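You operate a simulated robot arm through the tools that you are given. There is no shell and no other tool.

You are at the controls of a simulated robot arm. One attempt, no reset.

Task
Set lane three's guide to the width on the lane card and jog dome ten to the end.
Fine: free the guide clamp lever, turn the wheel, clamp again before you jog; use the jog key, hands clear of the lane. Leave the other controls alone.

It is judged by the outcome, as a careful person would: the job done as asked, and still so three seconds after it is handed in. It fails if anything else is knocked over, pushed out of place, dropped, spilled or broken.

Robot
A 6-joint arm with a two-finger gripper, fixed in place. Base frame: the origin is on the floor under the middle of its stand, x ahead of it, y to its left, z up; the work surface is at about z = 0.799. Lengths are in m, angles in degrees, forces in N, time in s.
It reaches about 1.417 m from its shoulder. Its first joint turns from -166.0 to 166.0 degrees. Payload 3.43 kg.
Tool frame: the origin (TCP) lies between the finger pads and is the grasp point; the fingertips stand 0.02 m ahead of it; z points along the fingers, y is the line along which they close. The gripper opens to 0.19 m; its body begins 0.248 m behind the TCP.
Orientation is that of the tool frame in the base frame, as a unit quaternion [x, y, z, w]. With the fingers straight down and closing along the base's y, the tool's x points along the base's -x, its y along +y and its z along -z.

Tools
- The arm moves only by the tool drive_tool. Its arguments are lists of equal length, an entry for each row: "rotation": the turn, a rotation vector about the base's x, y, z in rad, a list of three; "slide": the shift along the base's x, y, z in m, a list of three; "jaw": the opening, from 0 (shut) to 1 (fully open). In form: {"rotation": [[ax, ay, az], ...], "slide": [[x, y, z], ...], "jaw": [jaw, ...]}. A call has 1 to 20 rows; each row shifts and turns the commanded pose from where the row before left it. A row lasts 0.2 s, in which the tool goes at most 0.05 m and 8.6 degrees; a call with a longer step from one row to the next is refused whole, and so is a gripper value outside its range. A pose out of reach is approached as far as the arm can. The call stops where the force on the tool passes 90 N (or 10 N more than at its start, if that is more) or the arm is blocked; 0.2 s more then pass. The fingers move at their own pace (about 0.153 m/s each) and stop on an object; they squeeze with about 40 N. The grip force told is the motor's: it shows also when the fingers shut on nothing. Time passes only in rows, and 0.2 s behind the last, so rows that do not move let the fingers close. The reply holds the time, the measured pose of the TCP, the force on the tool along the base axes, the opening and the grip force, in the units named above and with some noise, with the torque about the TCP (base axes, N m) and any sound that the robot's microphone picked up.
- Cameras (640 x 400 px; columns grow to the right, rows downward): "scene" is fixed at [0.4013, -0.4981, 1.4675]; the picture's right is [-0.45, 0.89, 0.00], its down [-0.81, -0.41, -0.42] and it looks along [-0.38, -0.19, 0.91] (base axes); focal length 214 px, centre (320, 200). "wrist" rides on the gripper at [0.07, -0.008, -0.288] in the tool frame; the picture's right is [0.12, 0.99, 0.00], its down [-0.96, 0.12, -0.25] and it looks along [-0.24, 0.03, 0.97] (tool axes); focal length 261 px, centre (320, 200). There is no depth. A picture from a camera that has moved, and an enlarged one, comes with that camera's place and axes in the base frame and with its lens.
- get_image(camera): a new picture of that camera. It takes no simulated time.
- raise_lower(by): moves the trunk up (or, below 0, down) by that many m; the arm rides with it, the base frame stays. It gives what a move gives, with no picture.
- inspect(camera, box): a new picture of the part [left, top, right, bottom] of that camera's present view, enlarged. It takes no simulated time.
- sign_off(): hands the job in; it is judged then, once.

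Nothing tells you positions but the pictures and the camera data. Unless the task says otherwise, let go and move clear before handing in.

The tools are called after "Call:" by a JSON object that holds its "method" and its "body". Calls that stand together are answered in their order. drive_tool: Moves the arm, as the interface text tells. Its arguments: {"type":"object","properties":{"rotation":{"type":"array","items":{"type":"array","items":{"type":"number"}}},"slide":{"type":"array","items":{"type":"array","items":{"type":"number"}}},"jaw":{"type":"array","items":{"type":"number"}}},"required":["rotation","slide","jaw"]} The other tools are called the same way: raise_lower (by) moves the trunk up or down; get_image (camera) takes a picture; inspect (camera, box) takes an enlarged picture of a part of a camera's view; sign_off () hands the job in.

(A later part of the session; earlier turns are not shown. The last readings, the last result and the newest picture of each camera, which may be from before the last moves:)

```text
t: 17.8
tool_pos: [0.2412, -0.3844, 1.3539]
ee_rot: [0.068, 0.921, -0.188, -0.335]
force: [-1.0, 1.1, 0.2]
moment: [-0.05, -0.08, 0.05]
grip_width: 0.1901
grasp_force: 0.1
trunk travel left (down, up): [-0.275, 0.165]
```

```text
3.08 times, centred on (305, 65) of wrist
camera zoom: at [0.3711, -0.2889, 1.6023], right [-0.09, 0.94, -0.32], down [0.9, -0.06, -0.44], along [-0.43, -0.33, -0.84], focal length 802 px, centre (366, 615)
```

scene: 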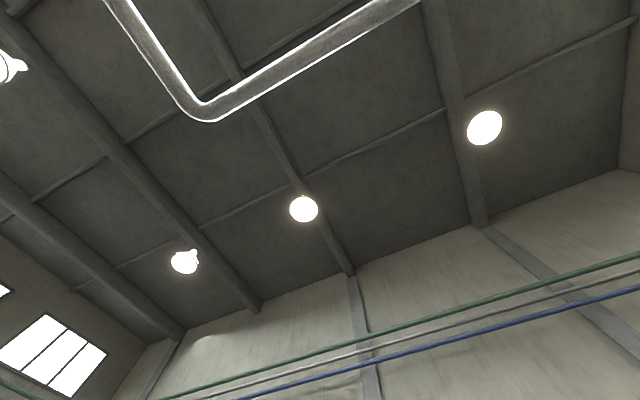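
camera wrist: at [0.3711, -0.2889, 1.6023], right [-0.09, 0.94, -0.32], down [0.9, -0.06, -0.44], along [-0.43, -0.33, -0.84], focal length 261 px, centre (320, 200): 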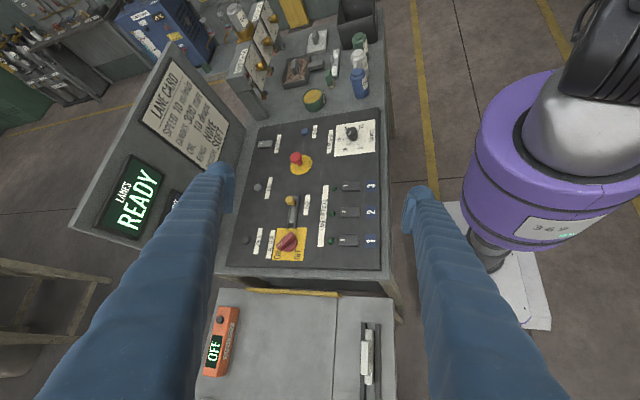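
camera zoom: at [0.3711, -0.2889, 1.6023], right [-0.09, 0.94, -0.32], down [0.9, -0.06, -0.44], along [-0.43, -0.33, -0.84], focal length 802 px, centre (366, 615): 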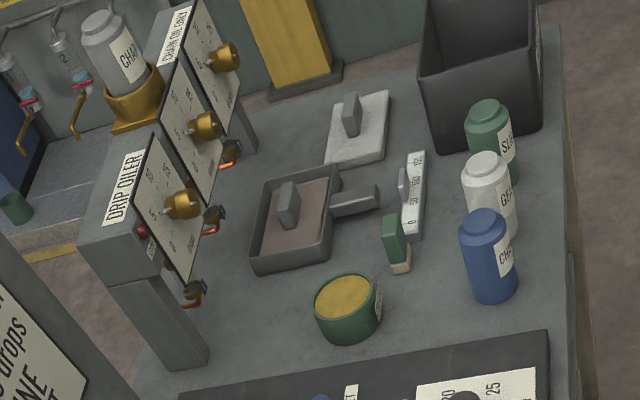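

The lane card reads GUIDES 300 mm, and the wheel's mark currently sits near 310. JOG 3 is the key to use. Next I'll go back over the lane 3 console for a close look at the clamp lever and wheel.

Call:
{"method": "drive_tool", "body": {"rotation": [[0.1, 0, 0], [0.1, 0, 0], [0.1, 0, 0], [0.1, 0, 0], [0, -0.14, 0], [0, -0.14, 0], [0, -0.14, 0], [0, -0.14, 0], [0, -0.14, 0], [0, 0, 0], [0, 0, 0], [0, 0, 0], [0, 0, 0], [0, 0, 0]], "slide": [[0.04, 0, 0], [0.04, 0, 0], [0.04, 0, 0], [0.04, 0, 0], [0.04, -0.01, 0], [0.04, -0.01, 0], [0.04, -0.01, 0], [0.04, -0.01, 0], [0.04, -0.01, 0], [0.04, 0, 0], [0.04, 0, -0.02], [0.04, 0, -0.03], [0.03, 0, -0.04], [0.03, 0, -0.04]], "jaw": [1, 1, 1, 1, 1, 1, 1, 1, 1, 1, 1, 1, 1, 1]}}

Call:
{"method": "get_image", "body": {"camera": "wrist"}}

```text
t: 20.8
tool_pos: [0.7847, -0.4351, 1.2186]
ee_rot: [0.0, 1.0, 0.0, -0.001]
force: [0.8, -0.5, 0.3]
moment: [-0.02, 0.15, -0.01]
grip_width: 0.1899
grasp_force: 0.1
trunk travel left (down, up): [-0.275, 0.165]
```

```text
taken
camera wrist: at [0.7154, -0.4441, 1.5077], right [-0.12, 0.99, 0.0], down [0.96, 0.12, 0.25], along [0.24, 0.03, -0.97], focal length 261 px, centre (320, 200)
```

wrist: 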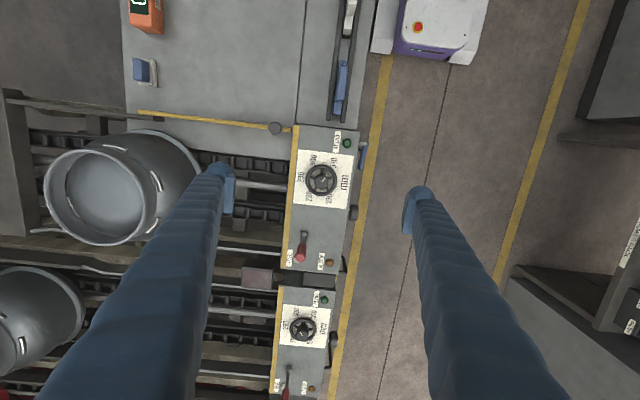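

Call:
{"method": "inspect", "body": {"camera": "wrist", "box": [270, 110, 390, 210]}}

Call:
{"method": "inspect", "body": {"camera": "wrist", "box": [270, 190, 390, 290]}}

Call:
{"method": "inspect", "body": {"camera": "wrist", "box": [20, 100, 220, 270]}}

```text
4.00 times, centred on (330, 160) of wrist
camera zoom: at [0.7154, -0.4441, 1.5077], right [-0.12, 0.99, 0.0], down [0.96, 0.12, 0.25], along [0.24, 0.03, -0.97], focal length 1043 px, centre (280, 360)
```

zoom: 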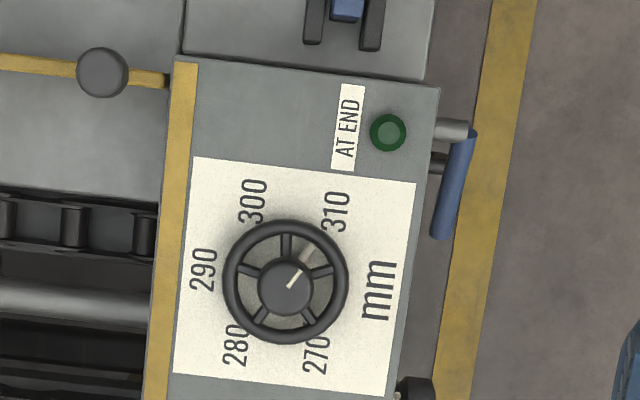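

```text
4.00 times, centred on (330, 240) of wrist
camera zoom: at [0.7154, -0.4441, 1.5077], right [-0.12, 0.99, 0.0], down [0.96, 0.12, 0.25], along [0.24, 0.03, -0.97], focal length 1043 px, centre (280, 40)
```

zoom: 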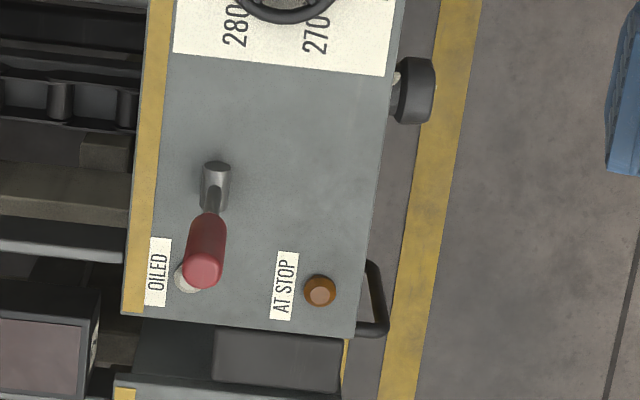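

```text
2.35 times, centred on (120, 185) of wrist
camera zoom: at [0.7154, -0.4441, 1.5077], right [-0.12, 0.99, 0.0], down [0.96, 0.12, 0.25], along [0.24, 0.03, -0.97], focal length 613 px, centre (791, 235)
```

zoom: 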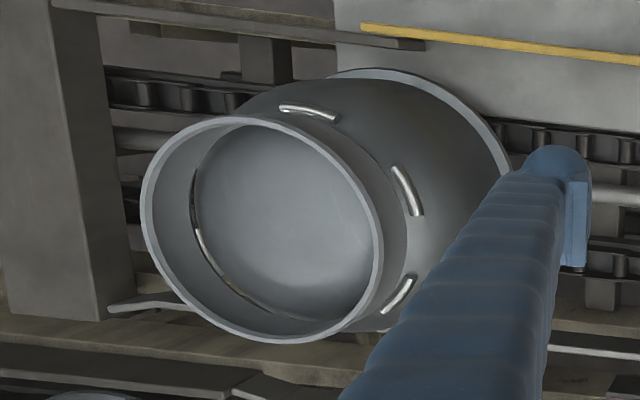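

Looking straight down, the scale runs 60° per 10 mm and the wheel's pointer sits near 310. I'll zoom in tightly on the hub and the lever.

Call:
{"method": "inspect", "body": {"camera": "wrist", "box": [295, 145, 359, 210]}}

Call:
{"method": "inspect", "body": {"camera": "wrist", "box": [280, 215, 350, 275]}}

```text
6.15 times, centred on (327, 178) of wrist
camera zoom: at [0.7154, -0.4441, 1.5077], right [-0.12, 0.99, 0.0], down [0.96, 0.12, 0.25], along [0.24, 0.03, -0.97], focal length 1604 px, centre (277, 338)
```

zoom: 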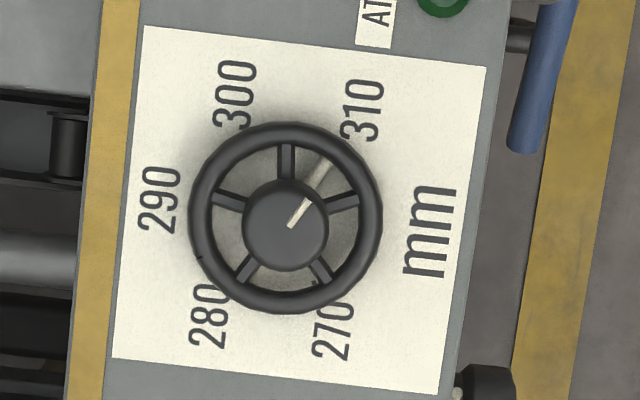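

```text
6.67 times, centred on (315, 245) of wrist
camera zoom: at [0.7154, -0.4441, 1.5077], right [-0.12, 0.99, 0.0], down [0.96, 0.12, 0.25], along [0.24, 0.03, -0.97], focal length 1738 px, centre (353, -100)
```

zoom: 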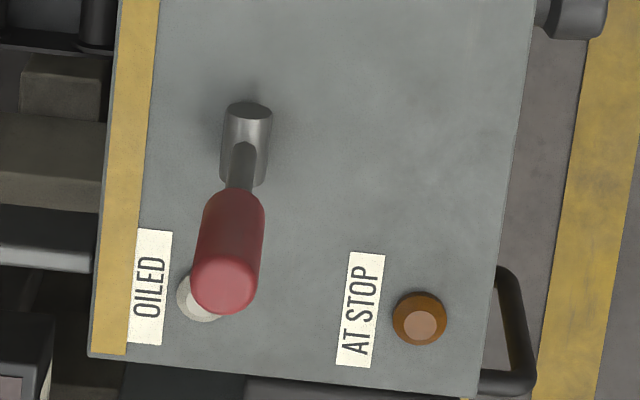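

The hub top is about (0.828,-0.427,0.88) and the plate about z≈0.842. The clamp lever looks upright on a pivot at (0.973,-0.455) with its tip at z≈1.00. I'll zoom in on the pivot to see which way it swings.

Call:
{"method": "inspect", "body": {"camera": "wrist", "box": [292, 225, 324, 265]}}

Call:
{"method": "inspect", "body": {"camera": "wrist", "box": [270, 345, 320, 400]}}

Call:
{"method": "inspect", "body": {"camera": "wrist", "box": [220, 240, 300, 300]}}

```text
10.00 times, centred on (308, 245) of wrist
camera zoom: at [0.7154, -0.4441, 1.5077], right [-0.12, 0.99, 0.0], down [0.96, 0.12, 0.25], along [0.24, 0.03, -0.97], focal length 2606 px, centre (440, -250)
```

zoom: 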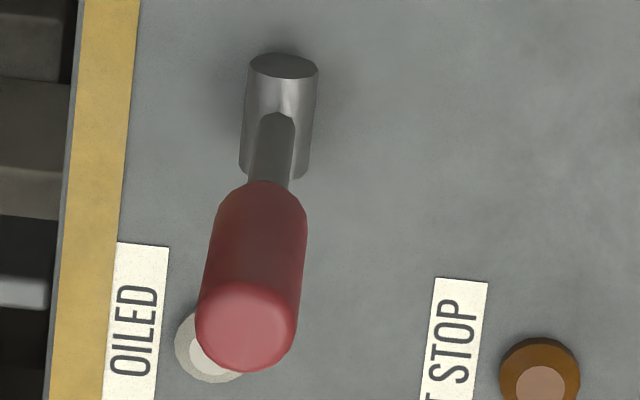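

```text
7.27 times, centred on (295, 372) of wrist
camera zoom: at [0.7154, -0.4441, 1.5077], right [-0.12, 0.99, 0.0], down [0.96, 0.12, 0.25], along [0.24, 0.03, -0.97], focal length 1896 px, centre (502, -1054)
```

zoom: 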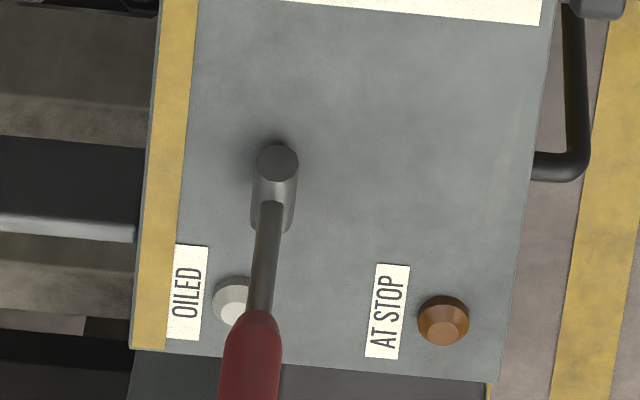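

```text
6.67 times, centred on (260, 270) of wrist
camera zoom: at [0.7154, -0.4441, 1.5077], right [-0.12, 0.99, 0.0], down [0.96, 0.12, 0.25], along [0.24, 0.03, -0.97], focal length 1738 px, centre (720, -267)
```

zoom: 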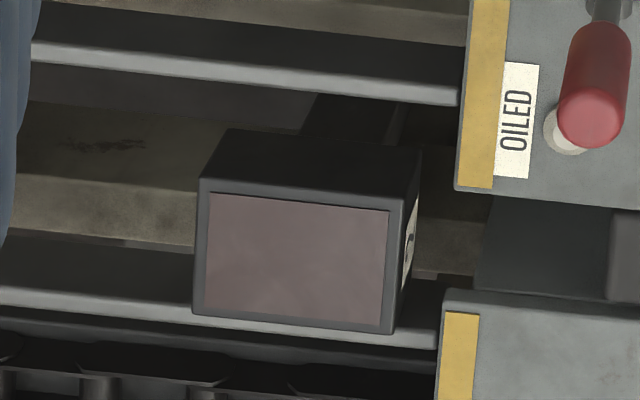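

The lever pivots about an axis along x, so it swings in the y–z plane, and it is now exactly upright. I'll bring the gripper above the handle with a narrower opening, checking reach as I go.

Call:
{"method": "drive_tool", "body": {"rotation": [[0, 0, 0], [0, 0, 0], [0, 0, 0], [0, 0, 0], [0, 0, 0], [0, 0, 0]], "slide": [[0.03, -0.003, -0.02], [0.03, -0.003, -0.02], [0.03, -0.003, -0.02], [0.03, -0.003, -0.02], [0.03, -0.003, -0.02], [0.037, -0.004, -0.019]], "jaw": [0.5, 0.5, 0.5, 0.5, 0.5, 0.5]}}

Call:
{"method": "get_image", "body": {"camera": "wrist"}}

```text
t: 22.2
tool_pos: [0.9103, -0.4278, 1.105]
ee_rot: [0.0, 1.0, -0.001, 0.001]
force: [-1.8, -0.6, 0.9]
moment: [-0.07, -0.14, 0.03]
grip_width: 0.0948
grasp_force: 0.0
out of reach, approached as far as the arm can: row 4, 5, 6
trunk travel left (down, up): [-0.275, 0.165]
```

```text
taken
camera wrist: at [0.8381, -0.4367, 1.3943], right [-0.12, 0.99, 0.0], down [0.96, 0.12, 0.25], along [0.25, 0.03, -0.97], focal length 261 px, centre (320, 200)
```

wrist: 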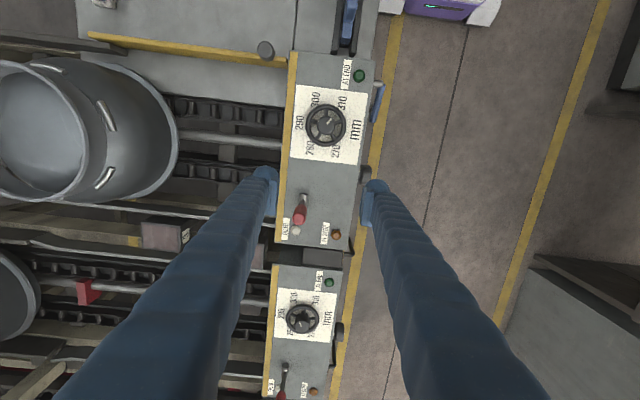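

With the tool vertical the lever is just out of reach. Tilting the fingers outward towards +x brings the wrist back, so I'll do that and stop short of the handle, with the jaws still closing along y.

Call:
{"method": "drive_tool", "body": {"rotation": [[0, -0.12, 0], [0, -0.12, 0], [0, -0.12, 0], [0, -0.12, 0], [0, -0.12, 0]], "slide": [[-0.005, -0.005, 0], [-0.005, -0.005, 0], [0, -0.005, 0], [0, -0.005, 0], [0, -0.005, 0]], "jaw": [0.5, 0.5, 0.5, 0.5, 0.5]}}

Call:
{"method": "get_image", "body": {"camera": "wrist"}}

```text
t: 23.4
tool_pos: [0.9002, -0.4553, 1.1038]
ee_rot: [0.0, 0.955, -0.001, 0.296]
force: [0.3, -0.4, 0.2]
moment: [0.07, -0.03, 0.06]
grip_width: 0.0949
grasp_force: 0.1
trunk travel left (down, up): [-0.275, 0.165]
```

```text
taken
camera wrist: at [0.6787, -0.4633, 1.3021], right [-0.1, 0.99, -0.07], down [0.65, 0.12, 0.75], along [0.75, 0.03, -0.66], focal length 261 px, centre (320, 200)
```

wrist: 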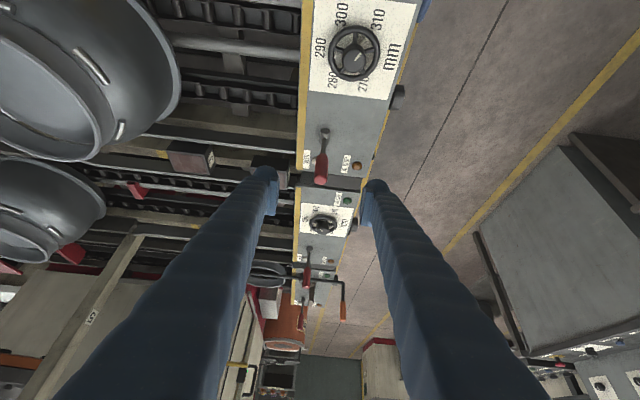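

The tool is tilted about 34° and the handle tip lines up between the fingers. I'll zoom in to check the handle's exact position before closing on it.

Call:
{"method": "inspect", "body": {"camera": "wrist", "box": [280, 110, 370, 200]}}

```text
4.44 times, centred on (325, 155) of wrist
camera zoom: at [0.6787, -0.4633, 1.3021], right [-0.1, 0.99, -0.07], down [0.65, 0.12, 0.75], along [0.75, 0.03, -0.66], focal length 1158 px, centre (298, 400)
```

zoom: 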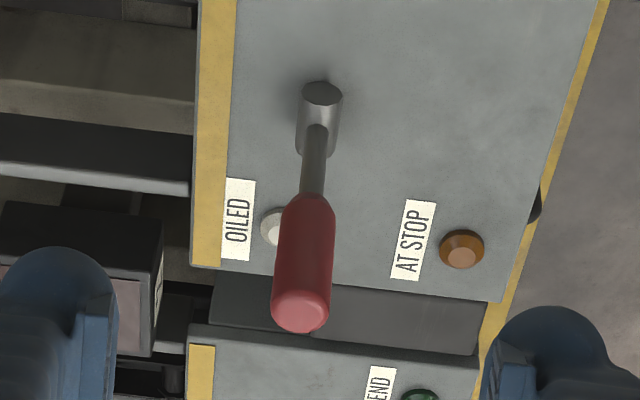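

The tip is at about (0.976,-0.454,0.995) and the handle runs down to z≈0.915. I'll move in along the fingers to straddle the upper handle.

Call:
{"method": "drive_tool", "body": {"rotation": [[0, 0, 0], [0, 0, 0], [0, 0, 0], [0, 0, 0], [0, 0, 0]], "slide": [[0.016, 0, -0.027], [0.016, 0, -0.027], [0.016, 0, -0.027], [0.015, 0, -0.027], [0.014, 0, -0.026]], "jaw": [0.5, 0.5, 0.5, 0.4, 0.4]}}

Call:
{"method": "get_image", "body": {"camera": "wrist"}}

```text
t: 24.6
tool_pos: [0.9782, -0.4538, 0.9682]
ee_rot: [0.0, 0.956, 0.0, 0.294]
force: [-0.6, -0.6, 0.3]
moment: [0.01, 0.06, 0.01]
grip_width: 0.0759
grasp_force: 0.1
trunk travel left (down, up): [-0.275, 0.165]
```

```text
taken
camera wrist: at [0.7573, -0.4623, 1.167], right [-0.1, 0.99, -0.07], down [0.65, 0.12, 0.75], along [0.75, 0.03, -0.66], focal length 261 px, centre (320, 200)
```

wrist: 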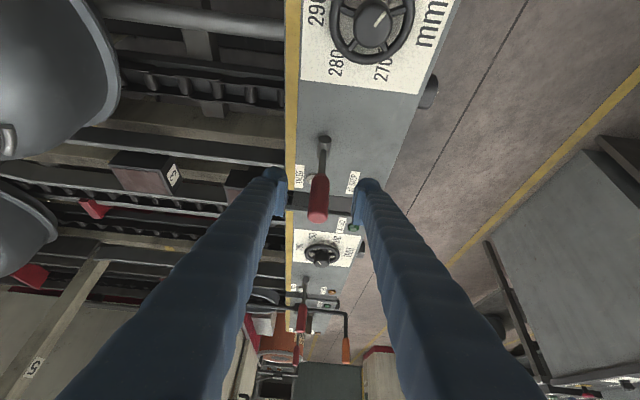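

The handle sits between the fingers at the grasp point, so I'll close on it.

Call:
{"method": "drive_tool", "body": {"rotation": [[0, 0, 0], [0, 0, 0], [0, 0, 0], [0, 0, 0]], "slide": [[0, 0, 0], [0, 0, 0], [0, 0, 0], [0, 0, 0]], "jaw": [0.2, 0.1, 0.05, 0.05]}}

Call:
{"method": "inspect", "body": {"camera": "wrist", "box": [240, 120, 400, 260]}}

```text
t: 25.6
tool_pos: [0.9783, -0.4543, 0.9684]
ee_rot: [-0.001, 0.955, 0.0, 0.295]
force: [6.3, -2.2, -4.7]
moment: [-0.05, -0.15, -0.01]
grip_width: 0.0204
grasp_force: 45.0
trunk travel left (down, up): [-0.275, 0.165]
```

```text
2.86 times, centred on (320, 190) of wrist
camera zoom: at [0.757, -0.4625, 1.1672], right [-0.1, 0.99, -0.07], down [0.66, 0.12, 0.75], along [0.75, 0.03, -0.66], focal length 745 px, centre (320, 229)
```

zoom: 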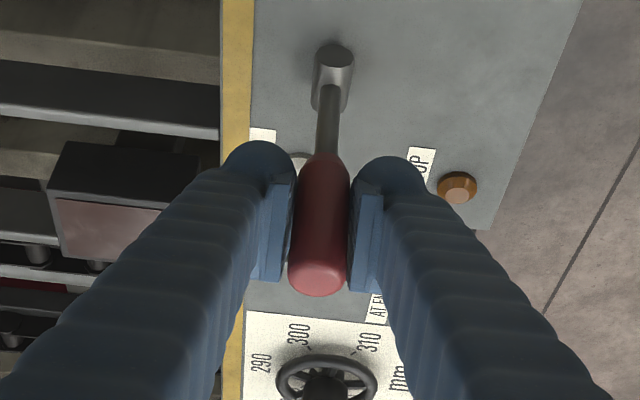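

The handle is gripped at 20 mm. I'll test the direction with a small swing towards +y (the operator side), rotating the tool with the lever and watching the force.

Call:
{"method": "drive_tool", "body": {"rotation": [[-0.05, 0, 0], [-0.05, 0, 0]], "slide": [[0, 0.0056, -0.0001], [0, 0.0056, -0.0004]], "jaw": [0.05, 0.05]}}

```text
t: 26.2
tool_pos: [0.9787, -0.4455, 0.9689]
ee_rot: [-0.015, 0.954, -0.048, 0.294]
force: [6.4, -11.8, -4.9]
moment: [-0.28, 0.75, -0.13]
grip_width: 0.0204
grasp_force: 44.8
trunk travel left (down, up): [-0.275, 0.165]
```

The reaction is modest, about 12 N, and the tool moved with it. I'll continue a little to see whether the lever is really moving.

Call:
{"method": "drive_tool", "body": {"rotation": [[-0.05, 0, 0], [-0.05, 0, 0]], "slide": [[0, 0.0056, -0.0007], [0, 0.0055, -0.001]], "jaw": [0.05, 0.05]}}

Call:
{"method": "inspect", "body": {"camera": "wrist", "box": [240, 120, 400, 260]}}

```text
t: 26.8
tool_pos: [0.979, -0.4347, 0.966]
ee_rot: [-0.028, 0.951, -0.096, 0.293]
force: [9.6, -17.7, -4.2]
moment: [-0.78, 1.01, -0.29]
grip_width: 0.0206
grasp_force: 45.0
trunk travel left (down, up): [-0.275, 0.165]
```

```text
2.86 times, centred on (320, 190) of wrist
camera zoom: at [0.7569, -0.4026, 1.1627], right [-0.1, 0.96, -0.26], down [0.66, 0.26, 0.71], along [0.75, -0.1, -0.65], focal length 745 px, centre (320, 229)
```

zoom: 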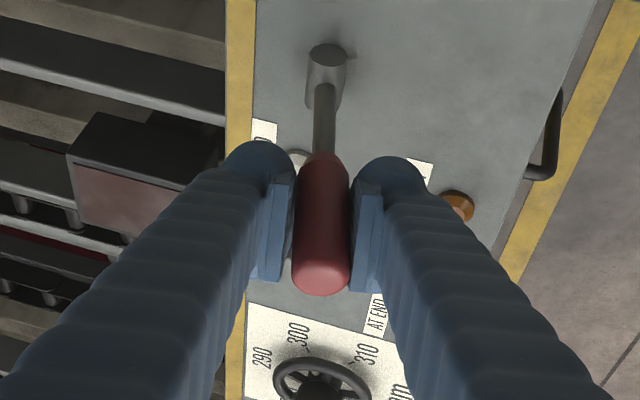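

The lever is swinging smoothly towards +y. I'll keep following its arc.

Call:
{"method": "drive_tool", "body": {"rotation": [[-0.08, 0, 0], [-0.08, 0, 0], [-0.08, 0, 0], [-0.08, 0, 0]], "slide": [[0, 0.0087, -0.0021], [0, 0.0085, -0.0028], [0, 0.0082, -0.0035], [0, 0.008, -0.0041]], "jaw": [0.05, 0.05, 0.05, 0.05]}}

Call:
{"method": "inspect", "body": {"camera": "wrist", "box": [240, 120, 400, 260]}}

```text
t: 27.8
tool_pos: [0.978, -0.4, 0.9526]
ee_rot: [-0.075, 0.924, -0.245, 0.285]
force: [7.1, -27.0, -1.4]
moment: [-1.55, 0.61, -0.57]
grip_width: 0.0242
grasp_force: 44.8
trunk travel left (down, up): [-0.275, 0.165]
```

```text
2.86 times, centred on (320, 190) of wrist
camera zoom: at [0.756, -0.3091, 1.1295], right [-0.1, 0.83, -0.55], down [0.66, 0.47, 0.59], along [0.75, -0.3, -0.59], focal length 745 px, centre (320, 229)
```

zoom: 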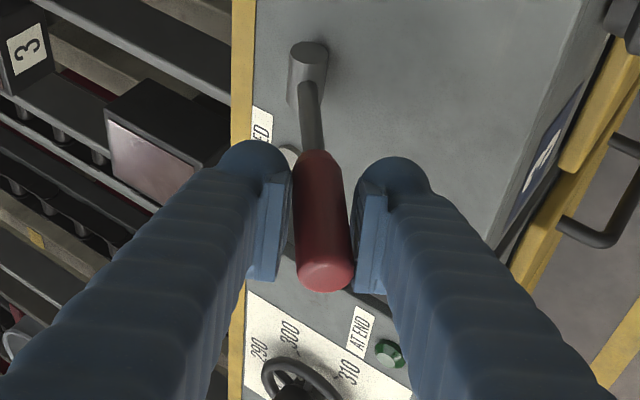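

The lever is leaning a bit further than the tool, so my pivot estimate was slightly low. I'll realign the tool to the lever and see the forces.

Call:
{"method": "drive_tool", "body": {"rotation": [[-0.06, 0, 0], [-0.06, 0, 0], [0, 0, 0]], "slide": [[0, 0, 0], [0, 0, 0], [0, 0, 0]], "jaw": [0.05, 0.05, 0.05]}}

Call:
{"method": "inspect", "body": {"camera": "wrist", "box": [240, 120, 400, 260]}}

```text
t: 28.6
tool_pos: [0.9774, -0.3978, 0.9528]
ee_rot: [-0.094, 0.907, -0.3, 0.279]
force: [-0.6, -12.1, -5.8]
moment: [-0.26, 0.15, -0.07]
grip_width: 0.0205
grasp_force: 44.9
trunk travel left (down, up): [-0.275, 0.165]
```

```text
2.86 times, centred on (320, 190) of wrist
camera zoom: at [0.7558, -0.287, 1.1174], right [-0.1, 0.76, -0.65], down [0.66, 0.54, 0.53], along [0.75, -0.37, -0.55], focal length 745 px, centre (320, 229)
```

zoom: 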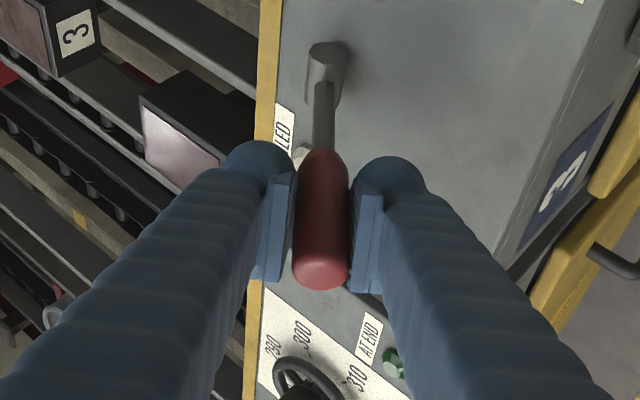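

The tool is aligned again and the force is small. The pivot is therefore at z≈0.875 with radius 0.0945, and the lever is at about 37°. I'll keep following the arc until it stops.

Call:
{"method": "drive_tool", "body": {"rotation": [[-0.1, 0, 0], [-0.1, 0, 0], [-0.1, 0, 0]], "slide": [[0, 0.0073, -0.006], [0, 0.0066, -0.0067], [0, 0.006, -0.0073]], "jaw": [0.05, 0.05, 0.05]}}

Call:
{"method": "inspect", "body": {"camera": "wrist", "box": [240, 120, 400, 260]}}

```text
t: 29.4
tool_pos: [0.9768, -0.3834, 0.9401]
ee_rot: [-0.13, 0.85, -0.436, 0.265]
force: [-4.8, -38.8, 20.5]
moment: [1.28, 0.81, -0.95]
grip_width: 0.0214
grasp_force: 44.6
trunk travel left (down, up): [-0.275, 0.165]
```

```text
2.86 times, centred on (320, 190) of wrist
camera zoom: at [0.7554, -0.2273, 1.0619], right [-0.09, 0.53, -0.84], down [0.66, 0.67, 0.35], along [0.75, -0.52, -0.41], focal length 745 px, centre (320, 229)
```

zoom: 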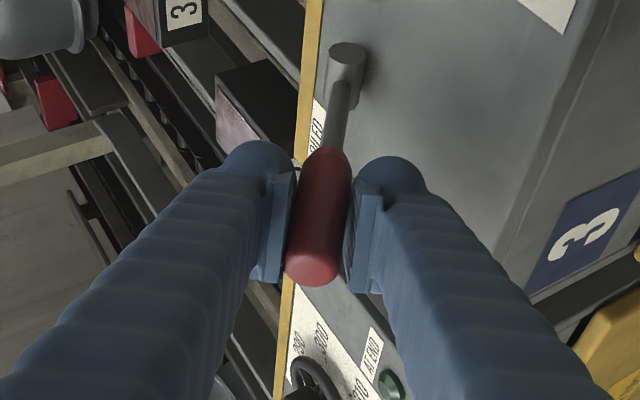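

The force rose sharply near 45–48°, which looks like the lever's stop. I'll ease back slightly, open the jaws and see whether the lever stays there.

Call:
{"method": "drive_tool", "body": {"rotation": [[0.07, 0, 0], [0.06, 0, 0], [0, 0, 0], [0, 0, 0]], "slide": [[0, -0.003, 0.003], [0, -0.003, 0.003], [0, 0, 0], [0, 0, 0]], "jaw": [0.05, 0.05, 0.25, 0.35]}}

Call:
{"method": "inspect", "body": {"camera": "wrist", "box": [240, 120, 400, 260]}}

```text
t: 30.4
tool_pos: [0.9784, -0.382, 0.9394]
ee_rot: [-0.117, 0.878, -0.376, 0.271]
force: [0.9, -1.1, 2.3]
moment: [0.02, 0.05, -0.01]
grip_width: 0.0682
grasp_force: 1.3
trunk travel left (down, up): [-0.275, 0.165]
```

```text
2.86 times, centred on (320, 190) of wrist
camera zoom: at [0.7567, -0.2463, 1.083], right [-0.1, 0.64, -0.77], down [0.65, 0.62, 0.43], along [0.75, -0.46, -0.48], focal length 745 px, centre (320, 229)
```

zoom: 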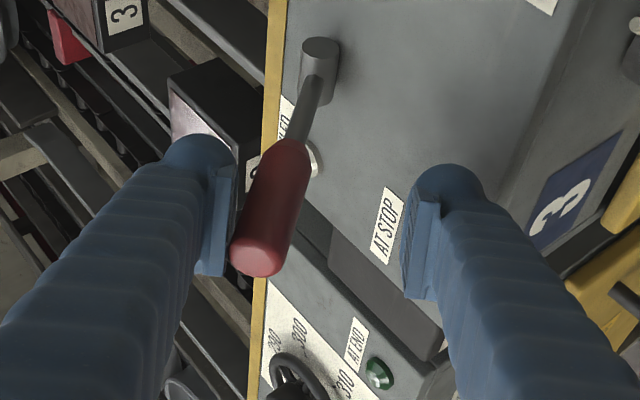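

After release the handle rests against the left finger, so the lever came part of the way back. I'll open the jaws further to see where it settles by itself.

Call:
{"method": "drive_tool", "body": {"rotation": [[0, 0, 0], [0, 0, 0], [0, 0, 0]], "slide": [[0, 0, 0], [0, 0, 0], [0, 0, 0]], "jaw": [0.6, 0.7, 0.7]}}

Call:
{"method": "get_image", "body": {"camera": "wrist"}}

```text
t: 31.2
tool_pos: [0.9784, -0.3844, 0.9408]
ee_rot: [-0.117, 0.878, -0.377, 0.271]
force: [-0.7, -4.5, 3.8]
moment: [0.07, -0.04, 0.03]
grip_width: 0.1363
grasp_force: 3.4
trunk travel left (down, up): [-0.275, 0.165]
```

```text
taken
camera wrist: at [0.7565, -0.2468, 1.0836], right [-0.1, 0.64, -0.77], down [0.65, 0.62, 0.43], along [0.75, -0.46, -0.48], focal length 261 px, centre (320, 200)
```

wrist: 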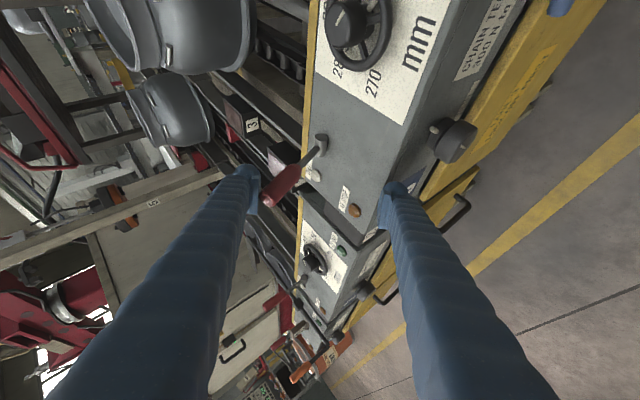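

The lever keeps pushing back towards upright, so it is either sprung or has another rest position. I'll withdraw along the finger direction and look at where it settles and what the lamps show.

Call:
{"method": "drive_tool", "body": {"rotation": [[0, 0, 0], [0, 0, 0], [0, 0, 0], [0, 0, 0], [0.1, 0, 0], [0.1, 0, 0], [0.1, 0, 0], [0.1, 0, 0]], "slide": [[0, -0.015, 0.003], [0, -0.015, 0.003], [-0.02, 0.01, 0.03], [-0.02, 0.01, 0.03], [-0.02, 0, 0.03], [-0.02, 0, 0.03], [0, 0, 0.02], [0, 0, 0]], "jaw": [0.8, 0.9, 0.9, 0.9, 0.9, 0.9, 0.9, 0.9]}}

Call:
{"method": "get_image", "body": {"camera": "wrist"}}

```text
t: 33.0
tool_pos: [0.8979, -0.3953, 1.0862]
ee_rot: [-0.06, 0.935, -0.194, 0.29]
force: [-0.6, 0.0, 0.4]
moment: [0.02, -0.01, 0.04]
grip_width: 0.1707
grasp_force: 0.1
trunk travel left (down, up): [-0.275, 0.165]
```

```text
taken
camera wrist: at [0.6758, -0.3239, 1.2715], right [-0.1, 0.88, -0.46], down [0.65, 0.4, 0.64], along [0.75, -0.24, -0.62], focal length 261 px, centre (320, 200)
```

wrist: 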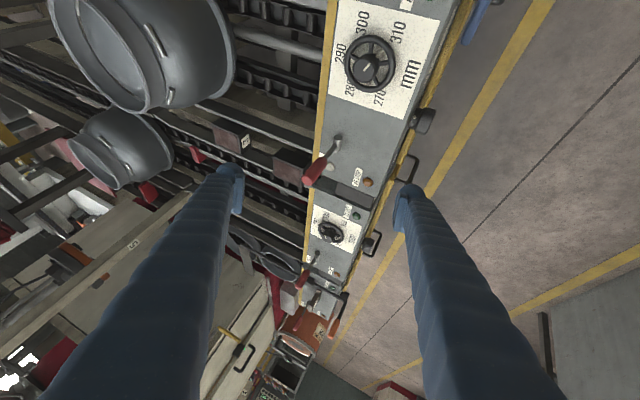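

Call:
{"method": "inspect", "body": {"camera": "wrist", "box": [280, 120, 400, 220]}}

Call:
{"method": "inspect", "body": {"camera": "wrist", "box": [320, 0, 440, 130]}}

Call:
{"method": "inspect", "body": {"camera": "wrist", "box": [280, 190, 400, 330]}}

```text
4.00 times, centred on (340, 170) of wrist
camera zoom: at [0.6758, -0.3239, 1.2715], right [-0.1, 0.88, -0.46], down [0.65, 0.4, 0.64], along [0.75, -0.24, -0.62], focal length 1043 px, centre (240, 320)
```

zoom: 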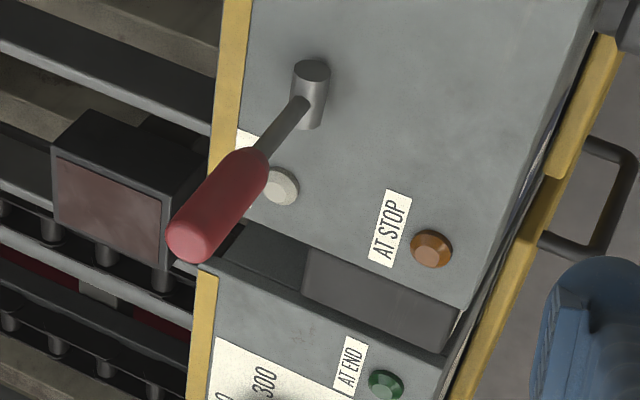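

```text
3.08 times, centred on (380, 65) of wrist
camera zoom: at [0.6758, -0.3239, 1.2715], right [-0.1, 0.88, -0.46], down [0.65, 0.4, 0.64], along [0.75, -0.24, -0.62], focal length 802 px, centre (135, 615)
```

zoom: 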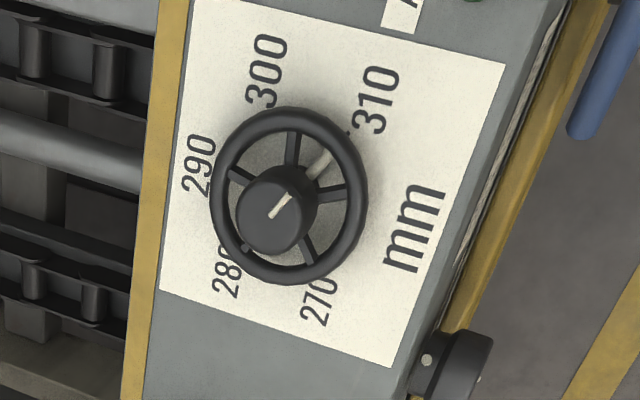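

```text
2.86 times, centred on (340, 260) of wrist
camera zoom: at [0.6758, -0.3239, 1.2715], right [-0.1, 0.88, -0.46], down [0.65, 0.4, 0.64], along [0.75, -0.24, -0.62], focal length 745 px, centre (263, 29)
```

zoom: 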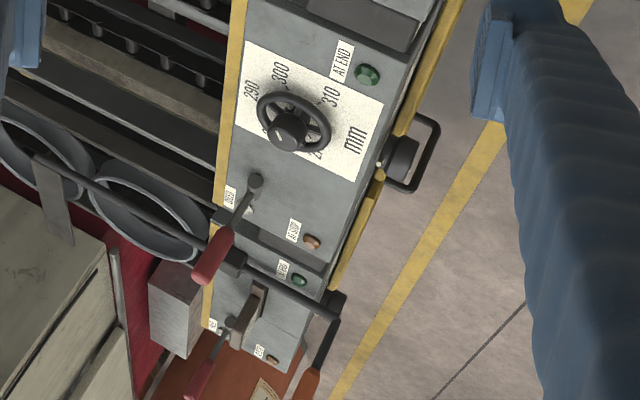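

The lever sprang back upright, so it does not stay free on the +y side. Before trying anything else I'll look closely at the blue lever on the lane 3 front face and at all the labels, to be sure which one is the guide clamp.

Call:
{"method": "drive_tool", "body": {"rotation": [[0.1, 0, 0], [0.1, 0, 0], [0.1, 0, 0], [0.11, 0, 0], [0, 0.12, 0], [0, 0.12, 0], [0, 0.12, 0], [0, 0.12, 0], [0, 0.122, 0], [-0.14, 0, 0], [-0.14, 0, 0], [-0.14, 0, 0], [-0.14, 0, 0], [-0.14, 0, 0], [-0.14, 0, 0], [-0.14, 0, 0], [-0.14, 0, 0]], "slide": [[-0.02, 0.02, 0.02], [-0.02, 0.02, 0.02], [-0.02, 0.02, 0.02], [-0.02, 0.02, 0], [-0.02, 0.02, 0], [-0.02, 0.03, 0], [-0.02, 0.03, 0], [-0.02, 0.03, 0], [0, 0.03, 0], [0, 0.03, 0], [0, 0.03, 0], [0, 0.02, 0], [0, 0, -0.02], [0, 0, -0.02], [0, 0, -0.02], [0, 0, -0.02], [0, 0, -0.02]], "jaw": [1, 1, 1, 1, 1, 1, 1, 1, 1, 1, 1, 1, 1, 1, 1, 1, 1]}}

Call:
{"method": "get_image", "body": {"camera": "wrist"}}

```text
t: 36.6
tool_pos: [0.7393, -0.0951, 1.0468]
ee_rot: [0.0, 0.847, -0.532, -0.001]
force: [0.0, 0.8, 0.3]
moment: [-0.01, 0.05, -0.09]
grip_width: 0.1899
grasp_force: 0.1
trunk travel left (down, up): [-0.275, 0.165]
```

```text
taken
camera wrist: at [0.6681, 0.1604, 1.1796], right [-0.12, 0.43, -0.89], down [0.96, 0.27, 0.0], along [0.24, -0.86, -0.45], focal length 261 px, centre (320, 200)
```

wrist: 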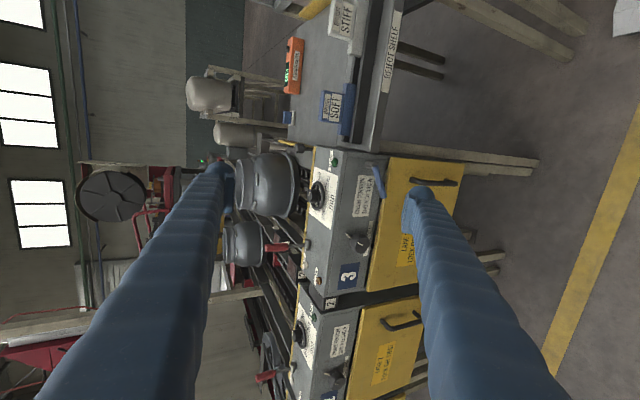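

Call:
{"method": "inspect", "body": {"camera": "wrist", "box": [330, 140, 410, 220]}}

Call:
{"method": "inspect", "body": {"camera": "wrist", "box": [310, 215, 390, 295]}}

Call:
{"method": "inspect", "body": {"camera": "wrist", "box": [290, 280, 370, 400]}}

Call:
{"method": "inspect", "body": {"camera": "wrist", "box": [250, 220, 330, 280]}}

```text
5.00 times, centred on (370, 180) of wrist
camera zoom: at [0.6681, 0.1604, 1.1796], right [-0.12, 0.43, -0.89], down [0.96, 0.27, 0.0], along [0.24, -0.86, -0.45], focal length 1303 px, centre (70, 300)
```

zoom: 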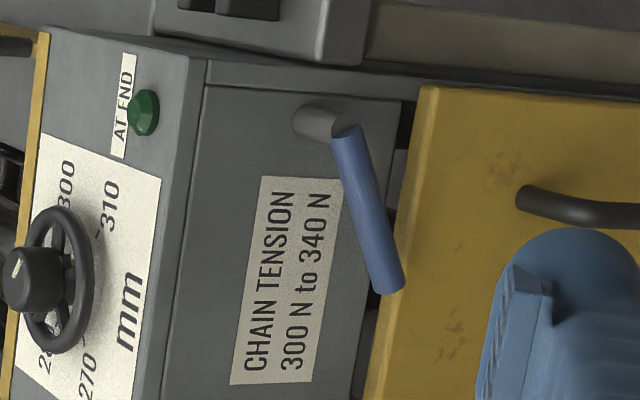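

```text
5.00 times, centred on (350, 255) of wrist
camera zoom: at [0.6681, 0.1604, 1.1796], right [-0.12, 0.43, -0.89], down [0.96, 0.27, 0.0], along [0.24, -0.86, -0.45], focal length 1303 px, centre (170, -75)
```

zoom: 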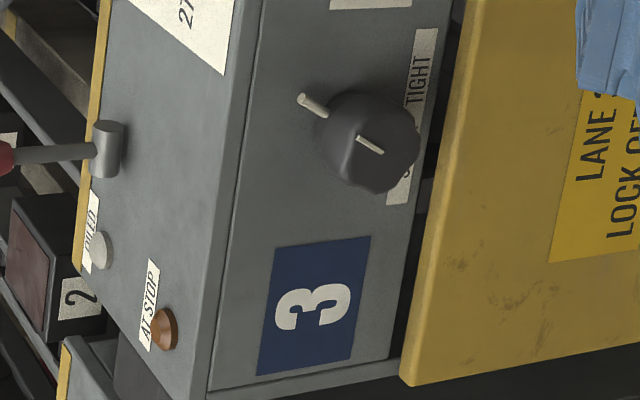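

```text
3.33 times, centred on (330, 340) of wrist
camera zoom: at [0.6681, 0.1604, 1.1796], right [-0.12, 0.43, -0.89], down [0.96, 0.27, 0.0], along [0.24, -0.86, -0.45], focal length 869 px, centre (287, -267)
```

zoom: 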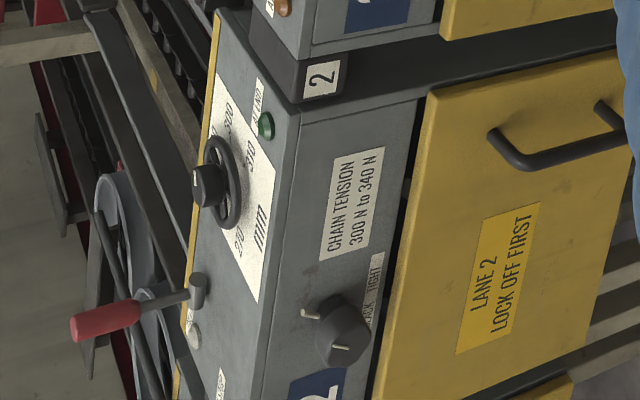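

```text
6.67 times, centred on (290, 250) of wrist
camera zoom: at [0.6681, 0.1604, 1.1796], right [-0.12, 0.43, -0.89], down [0.96, 0.27, 0.0], along [0.24, -0.86, -0.45], focal length 1738 px, centre (520, -133)
```

zoom: 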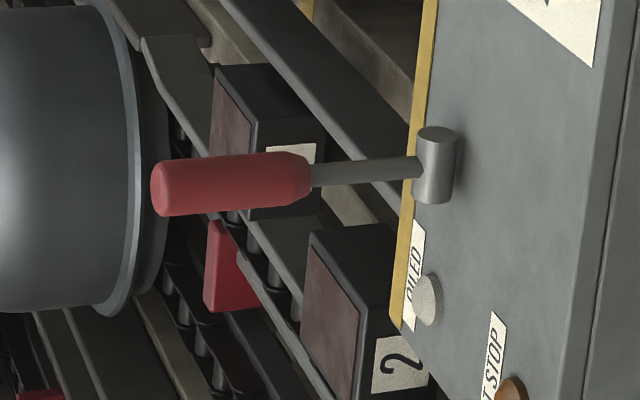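

The blue lever exists only on lane 3 and carries no label; every lane has a red lever. The red one sprang back from +y, so I'll test its other direction, towards -y, gently before touching anything else. First I'll return to a grasp on the red handle.

Call:
{"method": "drive_tool", "body": {"rotation": [[0.14, 0, 0], [0.14, 0, 0], [0.14, 0, 0], [0.14, 0, 0], [0.14, 0, 0], [0.14, 0, 0], [0.14, 0, 0], [0.142, 0, 0], [0, -0.12, 0], [0, -0.12, 0], [0, -0.12, 0], [0, -0.12, 0], [0, -0.122, 0]], "slide": [[0, 0, 0.03], [0, -0.03, 0.03], [0, -0.03, 0.03], [0, -0.04, 0], [0, -0.04, 0], [0, -0.04, 0], [0, -0.04, 0], [0, -0.04, 0], [0.03, -0.04, 0], [0.03, -0.04, 0], [0.03, -0.019, 0], [0.03, 0, 0], [0.03, 0, 0]], "jaw": [0.5, 0.5, 0.5, 0.5, 0.5, 0.5, 0.5, 0.5, 0.5, 0.5, 0.5, 0.5, 0.5]}}

Call:
{"method": "get_image", "body": {"camera": "wrist"}}

```text
t: 39.4
tool_pos: [0.8872, -0.4554, 1.1383]
ee_rot: [0.0, 0.955, 0.0, 0.295]
force: [0.5, -0.1, -0.5]
moment: [0.0, 0.01, -0.02]
grip_width: 0.0953
grasp_force: 0.0
trunk travel left (down, up): [-0.275, 0.165]
```

```text
taken
camera wrist: at [0.6664, -0.4633, 1.335], right [-0.1, 0.99, -0.07], down [0.65, 0.11, 0.75], along [0.75, 0.03, -0.66], focal length 261 px, centre (320, 200)
```

wrist: 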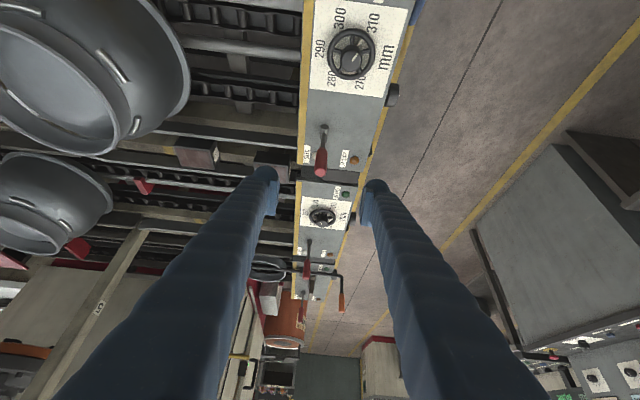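

I'm lined up above the red handle again. I'll descend to the same grasp point and close.

Call:
{"method": "drive_tool", "body": {"rotation": [[0, 0, 0], [0, 0, 0], [0, 0, 0], [0, 0, 0], [0, 0, 0], [0, 0, 0], [0, 0, 0], [0, 0, 0], [0, 0, 0]], "slide": [[0.0152, 0, -0.0283], [0.0152, 0, -0.0283], [0.0152, 0, -0.0283], [0.0152, 0, -0.0283], [0.0152, 0, -0.0283], [0.015, 0, -0.0285], [0, 0, 0], [0, 0, 0], [0, 0, 0]], "jaw": [0.5, 0.5, 0.5, 0.5, 0.4, 0.4, 0.2, 0.05, 0.05]}}

```text
t: 41.4
tool_pos: [0.9796, -0.4544, 0.9678]
ee_rot: [0.0, 0.955, 0.001, 0.296]
force: [-2.5, -1.2, 4.9]
moment: [0.02, 0.13, -0.01]
grip_width: 0.0204
grasp_force: 44.8
trunk travel left (down, up): [-0.275, 0.165]
```

The handle is gripped again. Now a small test swing towards -y.

Call:
{"method": "drive_tool", "body": {"rotation": [[0.05, 0, 0], [0.05, 0, 0]], "slide": [[0, -0.0047, -0.0001], [0, -0.0047, -0.0004]], "jaw": [0.05, 0.05]}}

```text
t: 42.0
tool_pos: [0.9793, -0.4563, 0.9674]
ee_rot: [0.013, 0.954, 0.05, 0.295]
force: [-6.2, 35.4, 10.2]
moment: [-2.54, -1.1, 0.04]
grip_width: 0.0227
grasp_force: 45.1
trunk travel left (down, up): [-0.275, 0.165]
```

It is hard-stopped in that direction: 35 N after only 2 mm. Upright is therefore one end of its travel, and the other end is about 45° towards +y. Last time I eased back before letting go, so I'll bring it fully to the +y end again and release it there without easing back, to see if it latches.

Call:
{"method": "drive_tool", "body": {"rotation": [[-0.05, 0, 0], [-0.05, 0, 0], [-0.1, 0, 0], [-0.1, 0, 0], [-0.1, 0, 0], [-0.1, 0, 0], [-0.1, 0, 0]], "slide": [[0, 0.0047, 0.0004], [0, 0.0047, 0.0001], [0, 0.0094, -0.0005], [0, 0.0093, -0.0014], [0, 0.0092, -0.0023], [0, 0.0089, -0.0032], [0, 0.0085, -0.0041]], "jaw": [0.05, 0.05, 0.05, 0.05, 0.05, 0.05, 0.05]}}

```text
t: 43.6
tool_pos: [0.9785, -0.4107, 0.9555]
ee_rot: [-0.073, 0.926, -0.236, 0.287]
force: [0.3, -14.9, 7.6]
moment: [-0.98, 1.21, -0.86]
grip_width: 0.021
grasp_force: 45.0
trunk travel left (down, up): [-0.275, 0.165]
```

The arc is being followed with little resistance. I'll continue to the end of travel.

Call:
{"method": "drive_tool", "body": {"rotation": [[-0.1, 0, 0], [-0.1, 0, 0], [-0.1, 0, 0]], "slide": [[0, 0.008, -0.0049], [0, 0.0075, -0.0057], [0, 0.0069, -0.0064]], "jaw": [0.05, 0.05, 0.05]}}

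Call:
{"method": "inspect", "body": {"camera": "wrist", "box": [240, 120, 400, 260]}}

```text
t: 44.4
tool_pos: [0.9781, -0.3876, 0.939]
ee_rot: [-0.115, 0.88, -0.372, 0.272]
force: [6.1, -32.8, 3.5]
moment: [-1.62, 0.59, -0.76]
grip_width: 0.0219
grasp_force: 45.5
trunk travel left (down, up): [-0.275, 0.165]
```

```text
2.86 times, centred on (320, 190) of wrist
camera zoom: at [0.7568, -0.2525, 1.0828], right [-0.1, 0.65, -0.76], down [0.66, 0.61, 0.44], along [0.75, -0.45, -0.48], focal length 745 px, centre (320, 229)
```

zoom: 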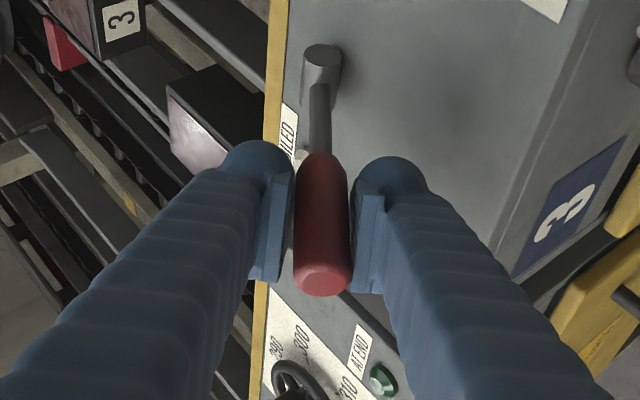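

At about 48° there is still no hard stop, only about 0.7 N·m of resistance. I'll go on in small steps, keeping the tool aligned with the lever.

Call:
{"method": "drive_tool", "body": {"rotation": [[-0.08, 0, 0], [-0.05, 0, 0]], "slide": [[0, 0.0025, -0.001], [0, 0.003, -0.0035]], "jaw": [0.05, 0.05]}}

Call:
{"method": "inspect", "body": {"camera": "wrist", "box": [240, 120, 400, 260]}}

```text
t: 45.0
tool_pos: [0.9786, -0.3876, 0.9373]
ee_rot: [-0.129, 0.853, -0.43, 0.266]
force: [6.7, -52.4, 20.5]
moment: [0.68, 0.63, -0.48]
grip_width: 0.0207
grasp_force: 45.3
trunk travel left (down, up): [-0.275, 0.165]
```

```text
2.86 times, centred on (320, 190) of wrist
camera zoom: at [0.7565, -0.2318, 1.062], right [-0.09, 0.54, -0.84], down [0.66, 0.67, 0.36], along [0.75, -0.52, -0.41], focal length 745 px, centre (320, 229)
```

zoom: 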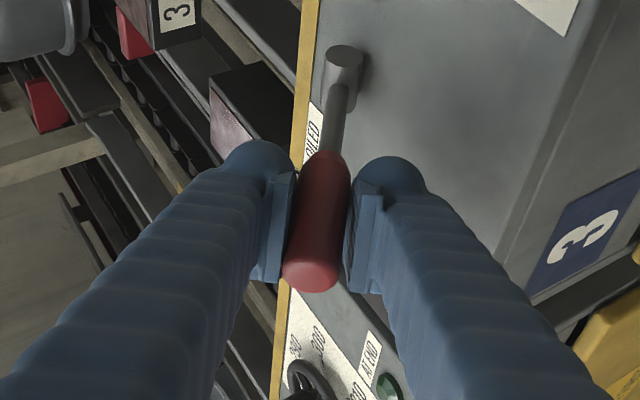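

The lever is now firmly against its +y end stop at about 47°. I'll open the jaws right here without backing off.

Call:
{"method": "drive_tool", "body": {"rotation": [[0, 0, 0], [0, 0, 0], [0, 0, 0]], "slide": [[0, 0, 0], [0, 0, 0], [0, 0, 0]], "jaw": [0.3, 0.6, 0.8]}}

Call:
{"method": "inspect", "body": {"camera": "wrist", "box": [220, 100, 420, 260]}}

```text
t: 45.8
tool_pos: [0.9793, -0.3857, 0.9469]
ee_rot: [-0.129, 0.85, -0.434, 0.268]
force: [2.6, -40.4, 53.5]
moment: [-1.8, 0.01, 0.06]
grip_width: 0.1221
grasp_force: 0.0
trunk travel left (down, up): [-0.275, 0.165]
```

```text
2.50 times, centred on (320, 180) of wrist
camera zoom: at [0.7564, -0.2298, 1.0676], right [-0.08, 0.53, -0.84], down [0.65, 0.67, 0.36], along [0.75, -0.52, -0.4], focal length 652 px, centre (320, 250)
```

zoom: 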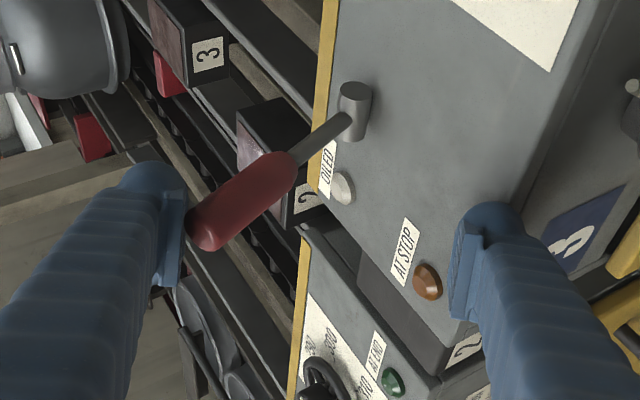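

The lever sprang back again, so it is a momentary lever and not a latching clamp. The lower finger is pressing on the console edge, so I'll lift away now.

Call:
{"method": "drive_tool", "body": {"rotation": [[0, 0, 0], [0, 0, 0], [0.1, 0, 0], [0.1, 0, 0], [0.1, 0, 0], [0.1, 0, 0], [0.1, 0, 0]], "slide": [[0, 0, 0.03], [-0.01, 0, 0.04], [-0.02, 0, 0.04], [-0.02, 0, 0.04], [-0.02, 0, 0.02], [-0.02, 0, 0.02], [0, 0, 0]], "jaw": [0.65, 0.65, 0.65, 0.8, 0.9, 1, 1]}}

Call:
{"method": "get_image", "body": {"camera": "wrist"}}

```text
t: 47.4
tool_pos: [0.89, -0.381, 1.1229]
ee_rot: [-0.065, 0.934, -0.201, 0.289]
force: [0.4, -0.3, -0.2]
moment: [0.01, 0.0, 0.04]
grip_width: 0.19
grasp_force: 0.2
trunk travel left (down, up): [-0.275, 0.165]
```

```text
taken
camera wrist: at [0.6683, -0.3066, 1.3077], right [-0.1, 0.88, -0.47], down [0.65, 0.42, 0.63], along [0.75, -0.24, -0.61], focal length 261 px, centre (320, 200)
```

wrist: 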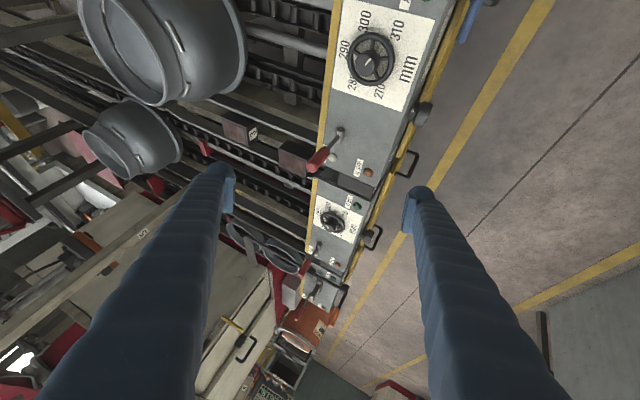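

I'll check whether the red lever strokes changed anything on the lane 3 console (lamps, wheel, blue lever).

Call:
{"method": "inspect", "body": {"camera": "wrist", "box": [300, 110, 400, 200]}}

Call:
{"method": "inspect", "body": {"camera": "wrist", "box": [320, 0, 500, 130]}}

Call:
{"method": "inspect", "body": {"camera": "wrist", "box": [60, 0, 330, 190]}}

```text
4.44 times, centred on (350, 155) of wrist
camera zoom: at [0.6683, -0.3066, 1.3077], right [-0.1, 0.88, -0.47], down [0.65, 0.42, 0.63], along [0.75, -0.24, -0.61], focal length 1158 px, centre (187, 400)
```

zoom: 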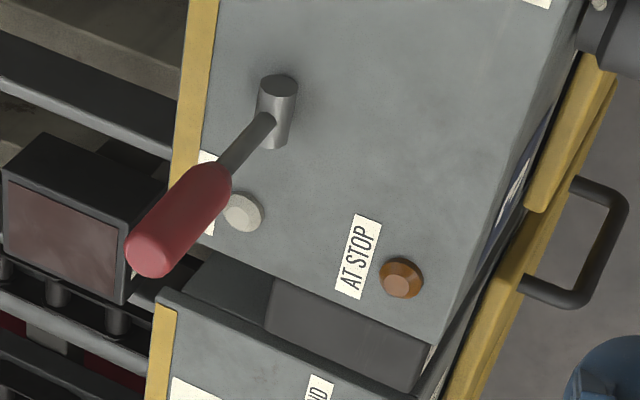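

```text
3.08 times, centred on (410, 65) of wrist
camera zoom: at [0.6683, -0.3066, 1.3077], right [-0.1, 0.88, -0.47], down [0.65, 0.42, 0.63], along [0.75, -0.24, -0.61], focal length 802 px, centre (43, 615)
```

zoom: 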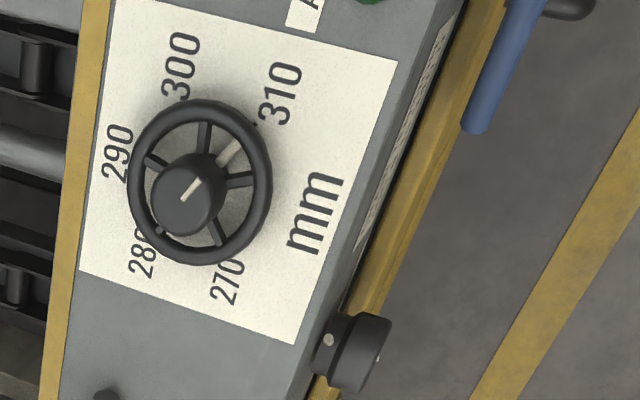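

```text
2.11 times, centred on (195, 95) of wrist
camera zoom: at [0.6683, -0.3066, 1.3077], right [-0.1, 0.88, -0.47], down [0.65, 0.42, 0.63], along [0.75, -0.24, -0.61], focal length 549 px, centre (583, 421)
```

zoom: 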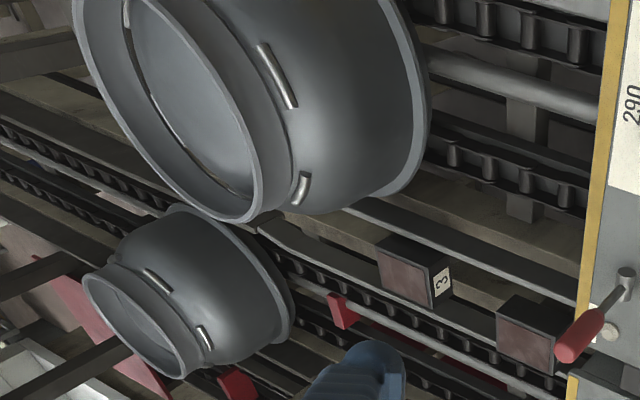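

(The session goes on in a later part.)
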